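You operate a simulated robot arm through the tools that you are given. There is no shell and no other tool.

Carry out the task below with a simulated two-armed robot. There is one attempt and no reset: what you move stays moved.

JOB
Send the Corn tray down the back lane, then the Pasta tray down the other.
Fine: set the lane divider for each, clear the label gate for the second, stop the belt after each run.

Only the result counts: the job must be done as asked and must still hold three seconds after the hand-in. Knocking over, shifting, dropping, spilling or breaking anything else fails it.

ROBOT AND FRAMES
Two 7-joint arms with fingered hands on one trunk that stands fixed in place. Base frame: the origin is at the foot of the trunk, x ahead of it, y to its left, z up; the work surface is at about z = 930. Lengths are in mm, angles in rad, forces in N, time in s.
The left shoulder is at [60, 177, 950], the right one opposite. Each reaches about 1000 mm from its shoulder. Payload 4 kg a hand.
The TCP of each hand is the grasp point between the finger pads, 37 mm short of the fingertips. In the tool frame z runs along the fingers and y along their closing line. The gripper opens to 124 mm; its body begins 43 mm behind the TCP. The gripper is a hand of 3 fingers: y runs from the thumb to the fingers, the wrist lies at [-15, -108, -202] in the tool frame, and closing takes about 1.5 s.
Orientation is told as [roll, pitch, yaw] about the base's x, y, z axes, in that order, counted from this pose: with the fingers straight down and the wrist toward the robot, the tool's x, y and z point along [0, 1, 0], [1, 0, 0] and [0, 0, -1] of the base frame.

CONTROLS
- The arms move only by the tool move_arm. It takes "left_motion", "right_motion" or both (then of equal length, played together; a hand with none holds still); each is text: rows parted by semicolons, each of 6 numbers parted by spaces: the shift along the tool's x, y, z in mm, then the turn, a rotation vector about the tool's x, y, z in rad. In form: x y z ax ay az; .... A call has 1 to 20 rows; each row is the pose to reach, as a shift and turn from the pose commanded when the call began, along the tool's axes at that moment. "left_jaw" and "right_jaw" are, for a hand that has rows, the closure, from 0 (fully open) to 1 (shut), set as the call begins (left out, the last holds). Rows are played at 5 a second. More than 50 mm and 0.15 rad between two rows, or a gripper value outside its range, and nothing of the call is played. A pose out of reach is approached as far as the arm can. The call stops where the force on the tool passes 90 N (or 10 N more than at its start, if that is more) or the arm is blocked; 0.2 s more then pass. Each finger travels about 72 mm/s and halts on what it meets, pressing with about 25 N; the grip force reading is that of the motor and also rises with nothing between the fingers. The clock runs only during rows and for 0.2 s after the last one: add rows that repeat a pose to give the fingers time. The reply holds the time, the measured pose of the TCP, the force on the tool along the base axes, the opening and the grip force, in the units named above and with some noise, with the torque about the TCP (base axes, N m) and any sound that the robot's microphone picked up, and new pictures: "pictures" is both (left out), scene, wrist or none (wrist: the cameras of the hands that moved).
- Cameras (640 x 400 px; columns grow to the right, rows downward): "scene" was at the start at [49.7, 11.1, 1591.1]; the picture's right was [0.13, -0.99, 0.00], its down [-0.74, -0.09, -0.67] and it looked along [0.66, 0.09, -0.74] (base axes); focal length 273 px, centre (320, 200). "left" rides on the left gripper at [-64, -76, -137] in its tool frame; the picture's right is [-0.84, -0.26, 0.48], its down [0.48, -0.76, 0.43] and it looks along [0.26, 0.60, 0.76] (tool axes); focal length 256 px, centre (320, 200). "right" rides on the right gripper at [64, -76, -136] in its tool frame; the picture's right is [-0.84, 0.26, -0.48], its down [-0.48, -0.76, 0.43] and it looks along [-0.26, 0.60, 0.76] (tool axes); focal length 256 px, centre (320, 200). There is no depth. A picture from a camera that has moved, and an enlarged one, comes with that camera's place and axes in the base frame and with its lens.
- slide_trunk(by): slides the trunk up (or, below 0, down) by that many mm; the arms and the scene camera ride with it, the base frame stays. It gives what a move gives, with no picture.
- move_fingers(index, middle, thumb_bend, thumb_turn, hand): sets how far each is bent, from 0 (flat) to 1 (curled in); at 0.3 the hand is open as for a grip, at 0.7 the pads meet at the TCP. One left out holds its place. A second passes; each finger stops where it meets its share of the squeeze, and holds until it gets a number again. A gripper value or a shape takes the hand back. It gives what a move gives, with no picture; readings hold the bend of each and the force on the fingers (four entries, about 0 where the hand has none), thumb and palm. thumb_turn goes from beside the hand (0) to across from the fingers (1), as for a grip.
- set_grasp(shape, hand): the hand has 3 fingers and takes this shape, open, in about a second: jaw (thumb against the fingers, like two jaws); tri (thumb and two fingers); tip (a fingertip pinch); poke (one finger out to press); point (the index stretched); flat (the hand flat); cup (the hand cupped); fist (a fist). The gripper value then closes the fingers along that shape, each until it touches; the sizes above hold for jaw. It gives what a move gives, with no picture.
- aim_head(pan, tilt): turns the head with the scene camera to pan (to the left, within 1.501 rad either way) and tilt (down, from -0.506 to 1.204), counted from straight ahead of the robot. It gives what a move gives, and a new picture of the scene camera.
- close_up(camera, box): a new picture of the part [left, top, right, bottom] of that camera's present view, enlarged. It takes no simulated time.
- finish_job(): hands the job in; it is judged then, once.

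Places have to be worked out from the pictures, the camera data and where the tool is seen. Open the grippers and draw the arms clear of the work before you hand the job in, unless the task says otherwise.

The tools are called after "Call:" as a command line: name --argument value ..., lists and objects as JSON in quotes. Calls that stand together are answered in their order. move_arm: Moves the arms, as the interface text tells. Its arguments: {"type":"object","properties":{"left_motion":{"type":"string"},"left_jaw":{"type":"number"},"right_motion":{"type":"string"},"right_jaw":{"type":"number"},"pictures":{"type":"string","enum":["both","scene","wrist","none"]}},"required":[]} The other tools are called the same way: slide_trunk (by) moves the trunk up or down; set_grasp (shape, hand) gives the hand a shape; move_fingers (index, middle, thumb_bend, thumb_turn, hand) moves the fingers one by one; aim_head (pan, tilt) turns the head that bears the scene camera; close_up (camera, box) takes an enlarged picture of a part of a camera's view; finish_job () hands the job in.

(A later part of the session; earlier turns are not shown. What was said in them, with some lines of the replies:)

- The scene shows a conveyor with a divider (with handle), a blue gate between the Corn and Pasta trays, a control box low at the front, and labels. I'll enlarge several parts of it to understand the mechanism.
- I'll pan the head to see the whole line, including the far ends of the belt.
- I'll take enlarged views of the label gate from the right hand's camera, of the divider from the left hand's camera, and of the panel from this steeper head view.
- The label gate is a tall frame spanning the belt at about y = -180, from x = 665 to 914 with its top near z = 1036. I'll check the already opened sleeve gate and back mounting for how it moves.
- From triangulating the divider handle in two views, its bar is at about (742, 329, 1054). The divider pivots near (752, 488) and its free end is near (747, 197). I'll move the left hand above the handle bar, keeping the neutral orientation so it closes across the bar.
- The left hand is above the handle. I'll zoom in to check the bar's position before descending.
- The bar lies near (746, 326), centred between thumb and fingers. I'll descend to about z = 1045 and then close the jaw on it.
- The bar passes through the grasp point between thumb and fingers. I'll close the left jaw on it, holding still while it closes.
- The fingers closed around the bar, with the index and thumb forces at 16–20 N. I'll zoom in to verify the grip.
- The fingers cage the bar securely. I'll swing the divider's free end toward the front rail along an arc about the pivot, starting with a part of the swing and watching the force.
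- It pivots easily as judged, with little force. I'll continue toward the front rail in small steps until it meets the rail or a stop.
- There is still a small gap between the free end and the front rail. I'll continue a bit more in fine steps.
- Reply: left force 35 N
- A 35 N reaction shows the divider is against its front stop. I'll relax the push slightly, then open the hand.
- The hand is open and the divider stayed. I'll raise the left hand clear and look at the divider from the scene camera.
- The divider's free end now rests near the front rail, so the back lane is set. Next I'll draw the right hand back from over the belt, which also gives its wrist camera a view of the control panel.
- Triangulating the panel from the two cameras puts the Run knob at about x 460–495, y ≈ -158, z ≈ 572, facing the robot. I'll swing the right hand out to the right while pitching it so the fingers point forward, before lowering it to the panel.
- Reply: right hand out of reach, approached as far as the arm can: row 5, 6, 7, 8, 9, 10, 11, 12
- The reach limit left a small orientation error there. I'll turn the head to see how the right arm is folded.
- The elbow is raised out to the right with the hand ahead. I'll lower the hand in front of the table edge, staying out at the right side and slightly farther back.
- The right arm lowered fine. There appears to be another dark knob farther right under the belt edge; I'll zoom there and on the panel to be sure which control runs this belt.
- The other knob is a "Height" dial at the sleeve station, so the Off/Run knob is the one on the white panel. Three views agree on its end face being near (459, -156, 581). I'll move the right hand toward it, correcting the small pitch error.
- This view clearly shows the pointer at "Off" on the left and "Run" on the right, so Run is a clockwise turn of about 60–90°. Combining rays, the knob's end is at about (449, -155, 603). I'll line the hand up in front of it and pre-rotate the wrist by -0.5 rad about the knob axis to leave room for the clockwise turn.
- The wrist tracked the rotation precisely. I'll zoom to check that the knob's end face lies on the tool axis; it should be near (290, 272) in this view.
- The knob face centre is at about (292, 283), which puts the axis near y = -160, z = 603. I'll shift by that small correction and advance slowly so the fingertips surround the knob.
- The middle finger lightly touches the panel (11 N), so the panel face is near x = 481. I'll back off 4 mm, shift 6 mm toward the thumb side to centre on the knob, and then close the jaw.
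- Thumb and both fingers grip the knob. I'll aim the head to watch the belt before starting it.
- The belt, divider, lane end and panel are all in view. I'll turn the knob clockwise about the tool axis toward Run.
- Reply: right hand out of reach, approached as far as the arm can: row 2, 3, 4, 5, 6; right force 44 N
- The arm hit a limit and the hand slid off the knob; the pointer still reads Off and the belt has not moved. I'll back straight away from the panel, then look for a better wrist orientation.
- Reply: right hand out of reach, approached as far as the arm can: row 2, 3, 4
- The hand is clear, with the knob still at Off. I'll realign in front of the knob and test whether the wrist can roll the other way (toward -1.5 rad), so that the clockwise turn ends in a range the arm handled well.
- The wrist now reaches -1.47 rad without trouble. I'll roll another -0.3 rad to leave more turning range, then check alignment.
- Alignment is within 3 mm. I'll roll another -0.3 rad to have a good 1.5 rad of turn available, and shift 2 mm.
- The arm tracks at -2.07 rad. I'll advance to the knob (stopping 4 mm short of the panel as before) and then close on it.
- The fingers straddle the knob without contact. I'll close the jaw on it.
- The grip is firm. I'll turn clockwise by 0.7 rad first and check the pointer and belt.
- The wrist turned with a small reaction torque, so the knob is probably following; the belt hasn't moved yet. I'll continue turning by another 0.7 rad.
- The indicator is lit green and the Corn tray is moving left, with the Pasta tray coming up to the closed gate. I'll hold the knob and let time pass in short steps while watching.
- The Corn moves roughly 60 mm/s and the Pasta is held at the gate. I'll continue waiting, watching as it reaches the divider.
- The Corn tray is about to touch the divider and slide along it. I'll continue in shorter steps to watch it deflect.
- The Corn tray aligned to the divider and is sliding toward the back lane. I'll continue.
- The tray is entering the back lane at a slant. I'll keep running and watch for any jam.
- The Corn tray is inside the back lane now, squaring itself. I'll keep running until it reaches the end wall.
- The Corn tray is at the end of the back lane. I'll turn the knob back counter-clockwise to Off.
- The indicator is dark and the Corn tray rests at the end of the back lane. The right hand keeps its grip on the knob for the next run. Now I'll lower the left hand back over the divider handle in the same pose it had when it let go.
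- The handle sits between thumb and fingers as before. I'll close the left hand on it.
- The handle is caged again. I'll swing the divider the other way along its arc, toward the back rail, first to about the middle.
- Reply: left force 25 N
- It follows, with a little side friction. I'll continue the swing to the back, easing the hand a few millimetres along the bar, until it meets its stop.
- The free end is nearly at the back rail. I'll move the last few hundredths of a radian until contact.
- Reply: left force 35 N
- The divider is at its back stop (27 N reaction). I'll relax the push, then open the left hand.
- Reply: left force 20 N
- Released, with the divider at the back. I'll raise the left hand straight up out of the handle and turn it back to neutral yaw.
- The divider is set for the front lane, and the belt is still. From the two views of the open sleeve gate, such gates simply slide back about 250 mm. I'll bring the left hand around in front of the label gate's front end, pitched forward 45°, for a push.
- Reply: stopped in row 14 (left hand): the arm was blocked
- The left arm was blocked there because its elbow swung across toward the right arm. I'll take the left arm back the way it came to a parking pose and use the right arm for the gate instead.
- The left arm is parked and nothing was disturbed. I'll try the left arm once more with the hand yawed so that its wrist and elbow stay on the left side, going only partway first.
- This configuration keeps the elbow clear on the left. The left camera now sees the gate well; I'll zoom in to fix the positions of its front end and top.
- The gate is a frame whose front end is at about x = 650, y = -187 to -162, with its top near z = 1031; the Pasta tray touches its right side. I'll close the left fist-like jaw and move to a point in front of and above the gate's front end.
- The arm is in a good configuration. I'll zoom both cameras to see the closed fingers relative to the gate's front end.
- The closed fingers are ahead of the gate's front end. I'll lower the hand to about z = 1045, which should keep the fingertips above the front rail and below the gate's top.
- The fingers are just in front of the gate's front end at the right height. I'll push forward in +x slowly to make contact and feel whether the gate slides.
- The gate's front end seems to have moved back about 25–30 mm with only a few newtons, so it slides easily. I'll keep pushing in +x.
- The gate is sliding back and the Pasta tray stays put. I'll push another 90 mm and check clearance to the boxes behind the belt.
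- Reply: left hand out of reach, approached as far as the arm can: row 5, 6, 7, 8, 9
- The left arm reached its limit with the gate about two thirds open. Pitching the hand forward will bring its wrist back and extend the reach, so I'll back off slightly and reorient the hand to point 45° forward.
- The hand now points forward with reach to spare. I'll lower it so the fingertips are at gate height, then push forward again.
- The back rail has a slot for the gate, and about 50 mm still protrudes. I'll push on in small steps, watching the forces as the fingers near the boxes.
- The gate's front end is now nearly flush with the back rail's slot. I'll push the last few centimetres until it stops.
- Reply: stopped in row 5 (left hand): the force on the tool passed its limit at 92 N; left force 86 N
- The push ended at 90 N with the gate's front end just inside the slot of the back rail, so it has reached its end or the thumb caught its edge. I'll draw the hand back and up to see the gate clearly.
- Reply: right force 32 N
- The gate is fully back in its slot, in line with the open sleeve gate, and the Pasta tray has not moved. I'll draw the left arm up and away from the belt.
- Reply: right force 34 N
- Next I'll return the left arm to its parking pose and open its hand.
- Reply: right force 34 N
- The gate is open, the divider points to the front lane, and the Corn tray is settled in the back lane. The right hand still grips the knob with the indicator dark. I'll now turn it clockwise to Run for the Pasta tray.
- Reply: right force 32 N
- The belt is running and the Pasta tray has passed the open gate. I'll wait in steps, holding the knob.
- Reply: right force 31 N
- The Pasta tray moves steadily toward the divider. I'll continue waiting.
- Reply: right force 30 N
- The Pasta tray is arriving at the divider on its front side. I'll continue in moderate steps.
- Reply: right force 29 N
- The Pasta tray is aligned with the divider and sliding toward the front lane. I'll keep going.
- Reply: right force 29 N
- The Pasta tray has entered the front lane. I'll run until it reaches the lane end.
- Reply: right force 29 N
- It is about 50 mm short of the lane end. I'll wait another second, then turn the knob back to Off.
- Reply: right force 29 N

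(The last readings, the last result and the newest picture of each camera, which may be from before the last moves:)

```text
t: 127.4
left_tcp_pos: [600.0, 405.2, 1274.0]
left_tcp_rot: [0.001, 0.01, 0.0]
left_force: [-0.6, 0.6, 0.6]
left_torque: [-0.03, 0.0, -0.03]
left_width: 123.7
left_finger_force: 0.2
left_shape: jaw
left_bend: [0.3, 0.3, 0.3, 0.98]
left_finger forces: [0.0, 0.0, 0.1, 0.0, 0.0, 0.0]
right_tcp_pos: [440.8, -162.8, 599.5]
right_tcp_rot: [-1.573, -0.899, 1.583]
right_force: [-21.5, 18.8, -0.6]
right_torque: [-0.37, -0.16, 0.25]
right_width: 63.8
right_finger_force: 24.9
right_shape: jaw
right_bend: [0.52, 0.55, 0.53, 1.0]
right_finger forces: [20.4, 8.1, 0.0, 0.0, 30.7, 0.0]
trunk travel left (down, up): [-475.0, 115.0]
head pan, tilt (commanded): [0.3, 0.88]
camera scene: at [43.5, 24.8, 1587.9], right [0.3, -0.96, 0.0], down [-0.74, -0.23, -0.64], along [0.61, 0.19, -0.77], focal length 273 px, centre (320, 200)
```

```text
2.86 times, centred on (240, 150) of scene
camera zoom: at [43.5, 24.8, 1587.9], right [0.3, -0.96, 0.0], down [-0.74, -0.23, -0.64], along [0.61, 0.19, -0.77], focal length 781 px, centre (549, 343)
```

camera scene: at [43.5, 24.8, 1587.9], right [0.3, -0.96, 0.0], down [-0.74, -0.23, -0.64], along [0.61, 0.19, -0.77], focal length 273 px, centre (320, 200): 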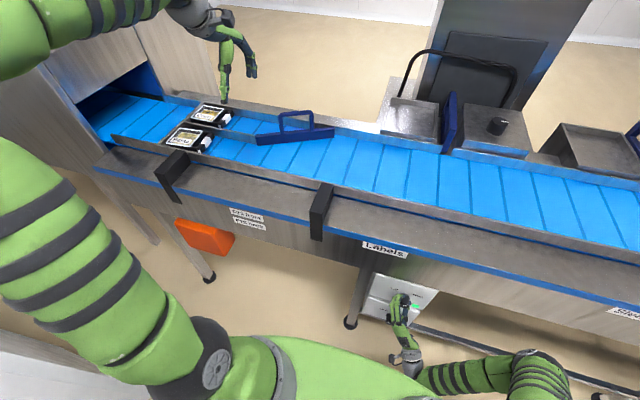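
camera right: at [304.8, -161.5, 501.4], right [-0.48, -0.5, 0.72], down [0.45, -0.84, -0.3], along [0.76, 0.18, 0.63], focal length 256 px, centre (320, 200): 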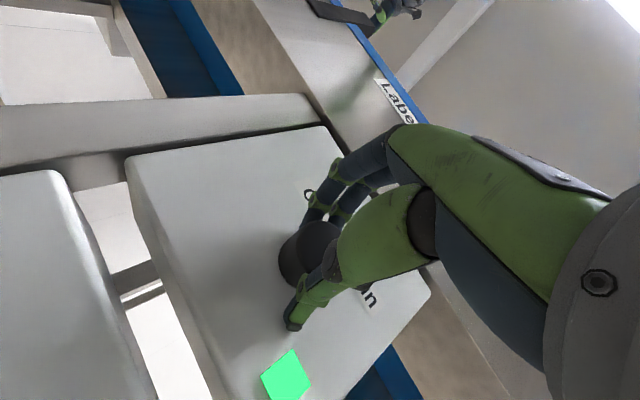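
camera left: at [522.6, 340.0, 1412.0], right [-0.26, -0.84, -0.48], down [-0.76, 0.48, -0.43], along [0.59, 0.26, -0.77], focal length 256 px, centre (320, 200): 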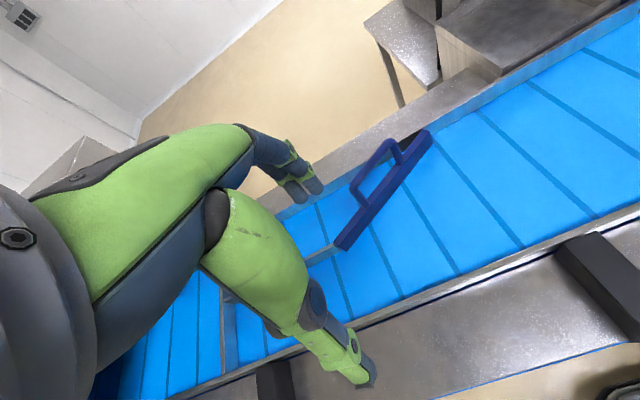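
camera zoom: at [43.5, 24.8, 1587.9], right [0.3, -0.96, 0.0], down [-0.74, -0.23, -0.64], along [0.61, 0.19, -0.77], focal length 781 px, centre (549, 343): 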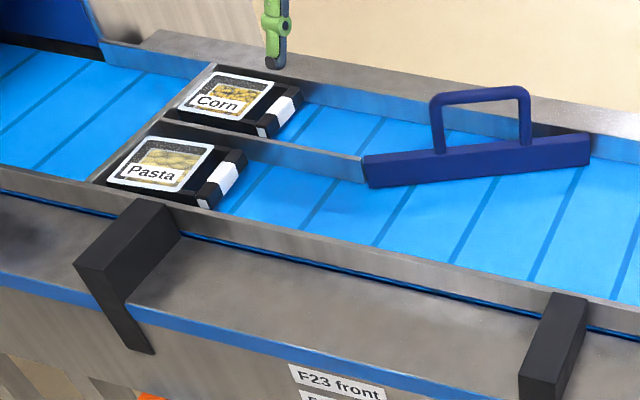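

The Pasta tray is at the end of the front lane beside the Corn tray. I'll turn the knob back counter-clockwise to Off.

Call:
move_arm --right_motion "0 0 0 0 0 -0.12; 0 0 0 0 0 -0.24; 0 0 0 0 0 -0.36; 0 0 0 0 0 -0.48; 0 0 0 0 0 -0.6; 0 0 0 0 0 -0.72; 0 0 0 0 0 -0.84; 0 0 0 0 0 -0.96; 0 0 0 0 0 -1.08; 0 0 0 0 0 -1.2; 0 0 0 0 0 -1.32; 0 0 0 0 0 -1.42"

Call:
close_up --camera "scene" --box '[130, 80, 350, 220]'

```text
t: 130.0
left_tcp_pos: [599.6, 403.2, 1274.2]
left_tcp_rot: [0.003, 0.012, -0.001]
left_force: [-0.9, -0.4, 0.1]
left_torque: [0.03, -0.01, -0.01]
left_width: 123.8
left_finger_force: 0.1
left_shape: jaw
left_bend: [0.3, 0.3, 0.3, 0.98]
left_finger forces: [0.0, 0.0, 0.0, 0.0, 0.0, 0.1]
right_tcp_pos: [439.7, -161.5, 598.5]
right_tcp_rot: [-1.562, 0.521, 1.59]
right_force: [-34.0, 9.8, -21.2]
right_torque: [0.95, 0.6, -0.8]
right_width: 47.9
right_finger_force: 24.5
right_shape: jaw
right_bend: [0.53, 0.55, 0.57, 0.89]
right_finger forces: [13.2, 11.4, 0.0, 0.1, 49.6, 0.0]
trunk travel left (down, up): [-475.0, 115.0]
head pan, tilt (commanded): [0.3, 0.88]
camera scene: at [43.9, 23.7, 1587.8], right [0.3, -0.96, 0.0], down [-0.74, -0.23, -0.64], along [0.61, 0.19, -0.77], focal length 273 px, centre (320, 200)
camera right: at [305.1, -261.9, 582.9], right [-0.49, 0.63, 0.6], down [0.45, -0.41, 0.8], along [0.75, 0.66, -0.08], focal length 256 px, centre (320, 200)
```

scene: 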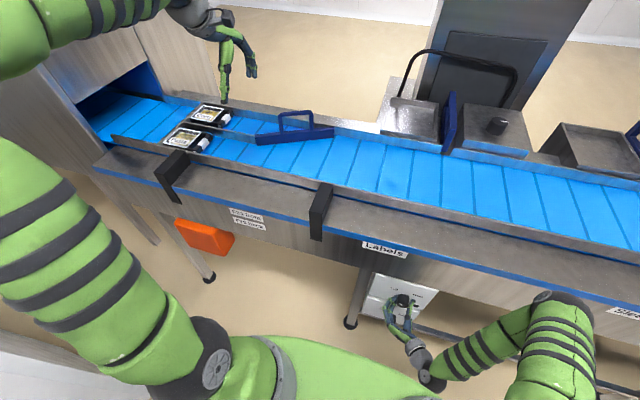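
right: 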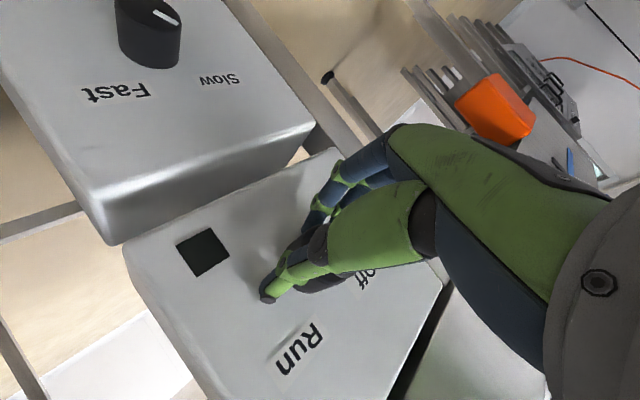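

```text
2.86 times, centred on (240, 150) of scene
camera zoom: at [43.9, 23.7, 1587.8], right [0.3, -0.96, 0.0], down [-0.74, -0.23, -0.64], along [0.61, 0.19, -0.77], focal length 781 px, centre (549, 343)
```

zoom: 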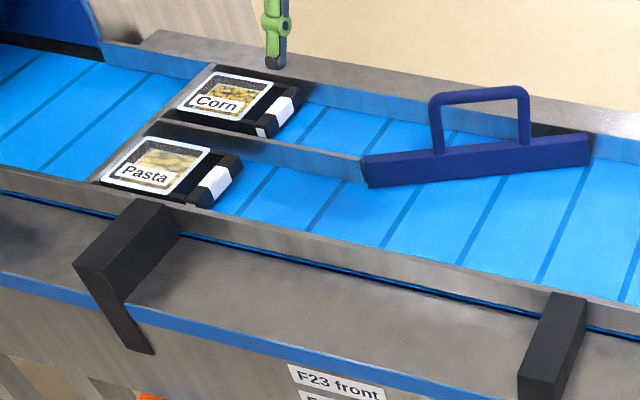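

The indicator is dark and both trays rest at their lane ends; the torque shows the knob is against its Off stop. I'll ease the twist slightly and open the right hand.

Call:
move_arm --right_motion "0 0 0 0 0 0.03; 0 0 -1 0 0 0.05; 0 0 -1 0 0 0.05" --pictures "none"

Call:
move_arm --right_motion "0 0 0 0 0 0; 0 0 0 0 0 0; 0 0 0 0 0 0; 0 0 0 0 0 0; 0 0 0 0 0 0; 0 0 0 0 0 0; 0 0 0 0 0 0; 0 0 0 0 0 0" --right_jaw 0.0

Call:
close_up --camera "right" --box '[140, 160, 460, 360]'

```text
t: 130.8
left_tcp_pos: [599.9, 403.2, 1274.5]
left_tcp_rot: [0.002, 0.01, -0.002]
left_force: [0.2, -0.6, 0.5]
left_torque: [0.0, 0.01, 0.0]
left_width: 123.9
left_finger_force: 0.0
left_shape: jaw
left_bend: [0.3, 0.3, 0.3, 0.98]
left_finger forces: [0.0, 0.1, 0.1, 0.0, 0.0, 0.0]
right_tcp_pos: [439.6, -163.3, 598.3]
right_tcp_rot: [-1.564, 0.471, 1.589]
right_force: [-31.9, 8.8, -20.3]
right_torque: [0.45, 0.48, -0.61]
right_width: 48.0
right_finger_force: 25.6
right_shape: jaw
right_bend: [0.53, 0.55, 0.57, 0.9]
right_finger forces: [13.2, 11.4, 0.1, 0.0, 51.4, 0.0]
trunk travel left (down, up): [-475.0, 115.0]
head pan, tilt (commanded): [0.3, 0.88]
```

```text
t: 132.6
left_tcp_pos: [600.0, 403.1, 1273.4]
left_tcp_rot: [0.0, 0.009, -0.002]
left_force: [-0.5, -0.6, -0.4]
left_torque: [0.01, -0.02, -0.01]
left_width: 123.4
left_finger_force: 0.1
left_shape: jaw
left_bend: [0.3, 0.3, 0.3, 0.98]
left_finger forces: [0.0, 0.1, 0.1, 0.0, 0.0, 0.1]
right_tcp_pos: [440.3, -163.8, 599.5]
right_tcp_rot: [-1.571, 0.471, 1.583]
right_force: [0.1, -1.3, -0.6]
right_torque: [-0.02, 0.03, -0.02]
right_width: 123.5
right_finger_force: 0.1
right_shape: jaw
right_bend: [0.3, 0.3, 0.3, 0.98]
right_finger forces: [0.0, 0.0, 0.1, 0.1, 0.1, 0.1]
trunk travel left (down, up): [-475.0, 115.0]
head pan, tilt (commanded): [0.3, 0.88]
camera scene: at [44.8, 23.7, 1587.9], right [0.3, -0.96, 0.0], down [-0.74, -0.23, -0.64], along [0.61, 0.19, -0.77], focal length 273 px, centre (320, 200)
camera right: at [306.4, -261.5, 577.8], right [-0.49, 0.6, 0.63], down [0.44, -0.45, 0.78], along [0.75, 0.66, -0.04], focal length 256 px, centre (320, 200)
```

scene: 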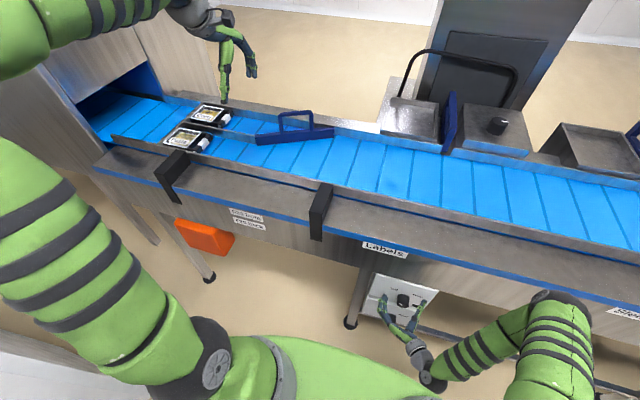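
right: 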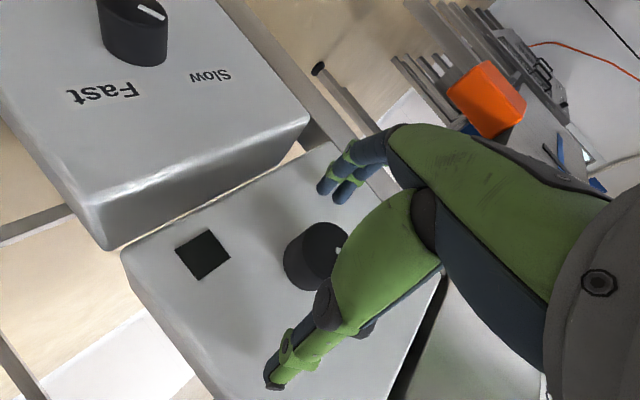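

```text
2.00 times, centred on (300, 260) of right
camera zoom: at [306.4, -261.5, 577.8], right [-0.49, 0.6, 0.63], down [0.44, -0.45, 0.78], along [0.75, 0.66, -0.04], focal length 512 px, centre (360, 80)
```

zoom: 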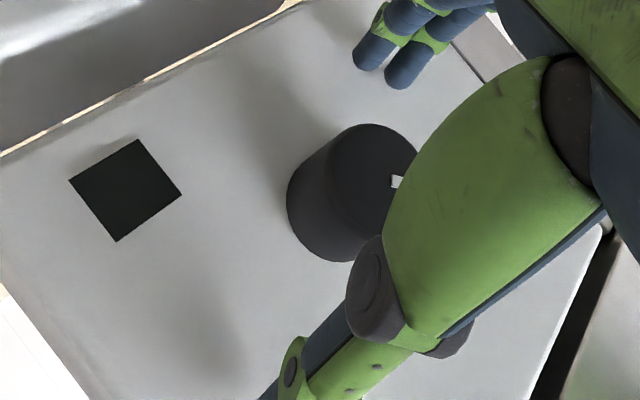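

The right hand is open, and the indicator stays dark. I'll back straight away from the knob and check its pointer.

Call:
move_arm --right_motion "0 0 -15 0 0 0; 0 0 -32 0 0 0; 0 0 -50 0 0 0; 0 0 -67 0 0 0" --pictures "wrist"

Call:
close_up --camera "right" --box '[140, 180, 400, 380]'

```text
t: 133.6
left_tcp_pos: [601.2, 405.1, 1274.3]
left_tcp_rot: [0.0, 0.011, -0.003]
left_force: [-0.2, 0.0, -0.3]
left_torque: [0.0, -0.02, -0.03]
left_width: 123.7
left_finger_force: 0.0
left_shape: jaw
left_bend: [0.3, 0.3, 0.3, 0.98]
left_finger forces: [0.0, 0.1, 0.1, 0.0, 0.0, 0.1]
right_tcp_pos: [374.8, -163.7, 599.5]
right_tcp_rot: [-1.571, 0.469, 1.584]
right_force: [0.6, 0.0, -0.4]
right_torque: [0.0, 0.01, 0.0]
right_width: 123.7
right_finger_force: 0.2
right_shape: jaw
right_bend: [0.3, 0.3, 0.3, 0.98]
right_finger forces: [0.1, 0.0, 0.1, 0.1, 0.1, 0.0]
trunk travel left (down, up): [-475.0, 115.0]
head pan, tilt (commanded): [0.3, 0.88]
camera right: at [239.3, -262.7, 577.1], right [-0.49, 0.6, 0.63], down [0.44, -0.45, 0.78], along [0.75, 0.66, -0.04], focal length 256 px, centre (320, 200)
```

right: 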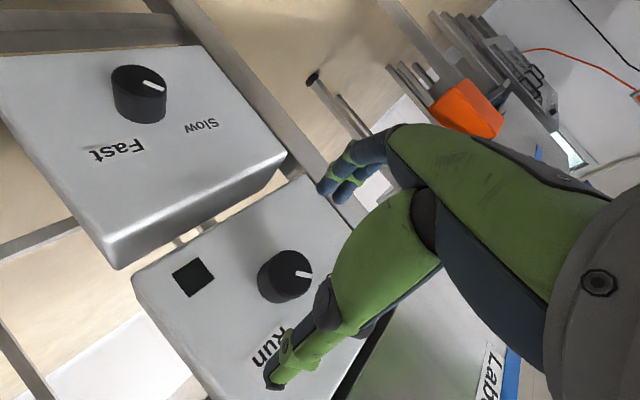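

```text
2.00 times, centred on (270, 280) of right
camera zoom: at [239.3, -262.7, 577.1], right [-0.49, 0.6, 0.63], down [0.44, -0.45, 0.78], along [0.75, 0.66, -0.04], focal length 512 px, centre (420, 40)
```

zoom: 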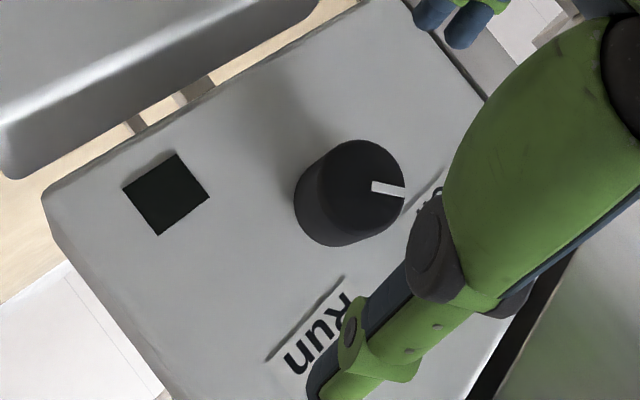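

The pointer is back at Off. I'll draw the right arm away to the right side, clear of the panel.

Call:
move_arm --right_motion "5 -12 -20 0 0 0.05; 18 -50 -40 0 0 0.15; 28 -85 -40 0 0 0.28; 38 -118 -40 0 0 0.42; 48 -150 -40 0 0 0.56; 58 -182 -40 0 0 0.7; 68 -212 -40 0 0 0.84; 77 -241 -40 0 0 0.98; 77 -241 -40 0 0 0.98"

Call:
aim_head --pan 0.0 --tilt 1.0

```text
t: 135.6
left_tcp_pos: [601.5, 405.1, 1274.5]
left_tcp_rot: [0.002, 0.01, -0.002]
left_force: [0.9, -0.6, 0.6]
left_torque: [-0.02, 0.01, -0.02]
left_width: 123.7
left_finger_force: 0.0
left_shape: jaw
left_bend: [0.3, 0.3, 0.3, 0.98]
left_finger forces: [0.0, 0.0, 0.0, 0.0, 0.0, 0.1]
right_tcp_pos: [338.5, -414.6, 639.9]
right_tcp_rot: [-1.57, -0.509, 1.584]
right_force: [0.3, -0.1, -0.2]
right_torque: [-0.02, -0.02, -0.01]
right_width: 123.8
right_finger_force: 0.1
right_shape: jaw
right_bend: [0.3, 0.3, 0.3, 0.98]
right_finger forces: [0.1, 0.0, 0.1, 0.1, 0.1, 0.1]
trunk travel left (down, up): [-475.0, 115.0]
head pan, tilt (commanded): [0.3, 0.88]
camera scene: at [44.7, 23.7, 1587.9], right [0.3, -0.96, 0.0], down [-0.74, -0.23, -0.64], along [0.61, 0.19, -0.77], focal length 273 px, centre (320, 200)
camera right: at [202.3, -451.8, 548.1], right [-0.48, -0.19, 0.86], down [0.45, -0.89, 0.05], along [0.76, 0.41, 0.51], focal length 256 px, centre (320, 200)
```

scene: 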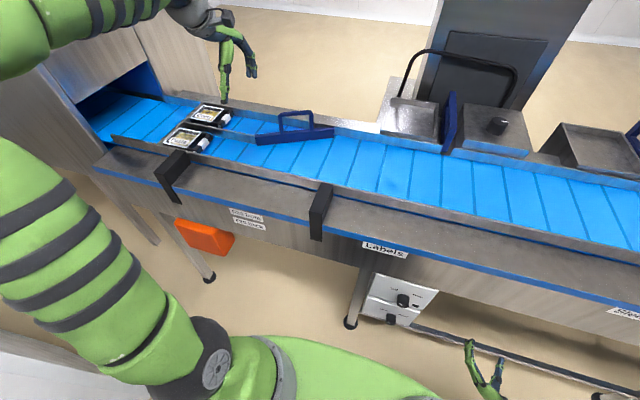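
right: 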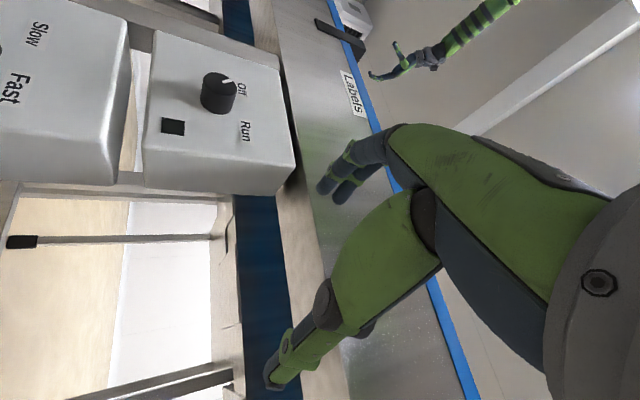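

```text
t: 136.4
left_tcp_pos: [600.7, 403.5, 1275.5]
left_tcp_rot: [0.001, 0.011, -0.002]
left_force: [0.2, -0.5, -0.2]
left_torque: [-0.01, 0.01, 0.01]
left_width: 123.8
left_finger_force: 0.1
left_shape: jaw
left_bend: [0.3, 0.3, 0.3, 0.98]
left_finger forces: [0.1, 0.1, 0.0, 0.0, 0.1, 0.0]
right_tcp_pos: [337.6, -415.4, 640.7]
right_tcp_rot: [-1.571, -0.51, 1.584]
right_force: [0.0, 1.2, 0.3]
right_torque: [-0.04, 0.01, 0.0]
right_width: 123.7
right_finger_force: 0.0
right_shape: jaw
right_bend: [0.3, 0.3, 0.3, 0.98]
right_finger forces: [0.0, 0.0, 0.0, 0.0, 0.0, 0.1]
trunk travel left (down, up): [-475.0, 115.0]
head pan, tilt (commanded): [0.0, 1.0]
camera scene: at [41.2, 1.0, 1579.1], right [0.0, -1.0, 0.0], down [-0.84, 0.0, -0.54], along [0.54, 0.0, -0.84], focal length 273 px, centre (320, 200)
```

scene: 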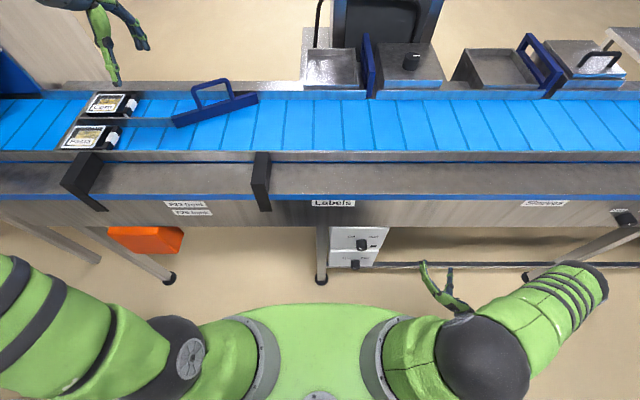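

Both hands are open and away. I'll make a last check of the trays, the gate and the panel.

Call:
close_up --camera "scene" --box '[0, 60, 280, 230]'

Call:
close_up --camera "scene" --box '[280, 0, 600, 200]'

Call:
close_up --camera "scene" --box '[300, 190, 420, 290]'

```text
2.29 times, centred on (140, 145) of scene
camera zoom: at [41.2, 1.0, 1579.1], right [0.0, -1.0, 0.0], down [-0.84, 0.0, -0.54], along [0.54, 0.0, -0.84], focal length 625 px, centre (731, 326)
```

zoom: 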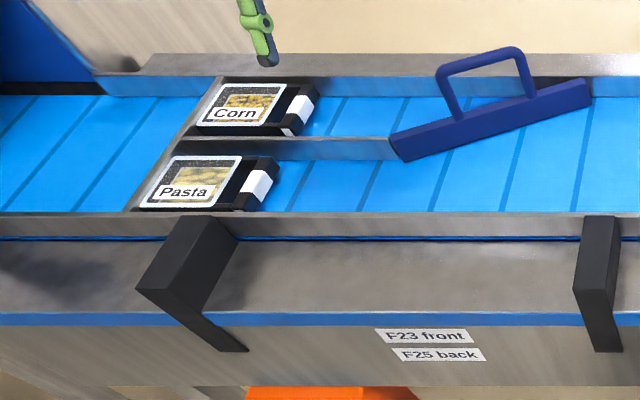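

```text
2.00 times, centred on (440, 100) of scene
camera zoom: at [41.2, 1.0, 1579.1], right [0.0, -1.0, 0.0], down [-0.84, 0.0, -0.54], along [0.54, 0.0, -0.84], focal length 547 px, centre (80, 400)
```

zoom: 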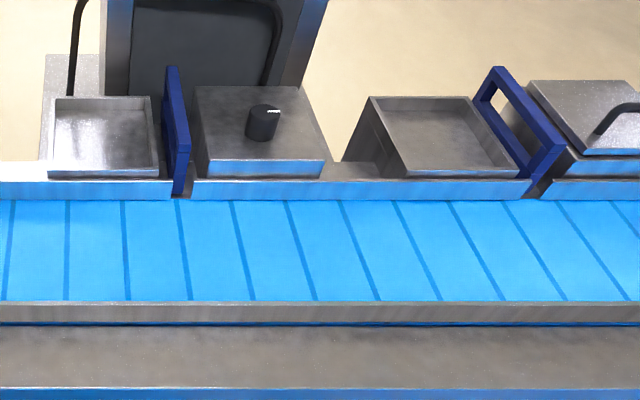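

```text
4.00 times, centred on (360, 240) of scene
camera zoom: at [41.2, 1.0, 1579.1], right [0.0, -1.0, 0.0], down [-0.84, 0.0, -0.54], along [0.54, 0.0, -0.84], focal length 1093 px, centre (160, 40)
```

zoom: 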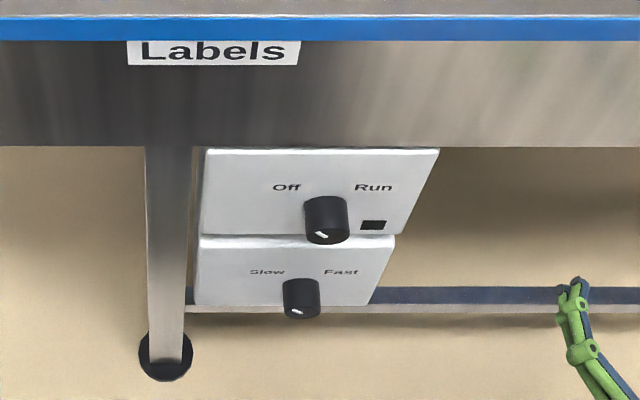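

Corn is at the end of the back lane and Pasta at the end of the front lane. The label gate is open, the belt knob is at Off with its lamp dark, and both hands are open and clear. I'll hand the job in.

Call:
finish_job

```text
The job is handed in.
```

The job is done and handed in. Corn is at the end of the back lane and Pasta is at the end of the front lane.

- **Divider:** I set it to its front stop for the Corn run, then to its back stop for the Pasta run.
- **Label gate:** I slid it fully back into its slot before the Pasta run. Pasta rested against the closed gate while Corn ran.
- **Belt:** I turned the knob back to Off after each run. Its lamp is dark, and I left the speed on Slow.
- **Arms:** Both hands are open and clear of the work.

Three things went wrong along the way, and I saw no damage or shifting from any of them:

- My first try at the knob slipped off without moving it.
- The left arm was blocked once, apparently by its elbow meeting the right arm.
- The last push on the gate hit the 90 N force limit as the gate reached the end of its travel.
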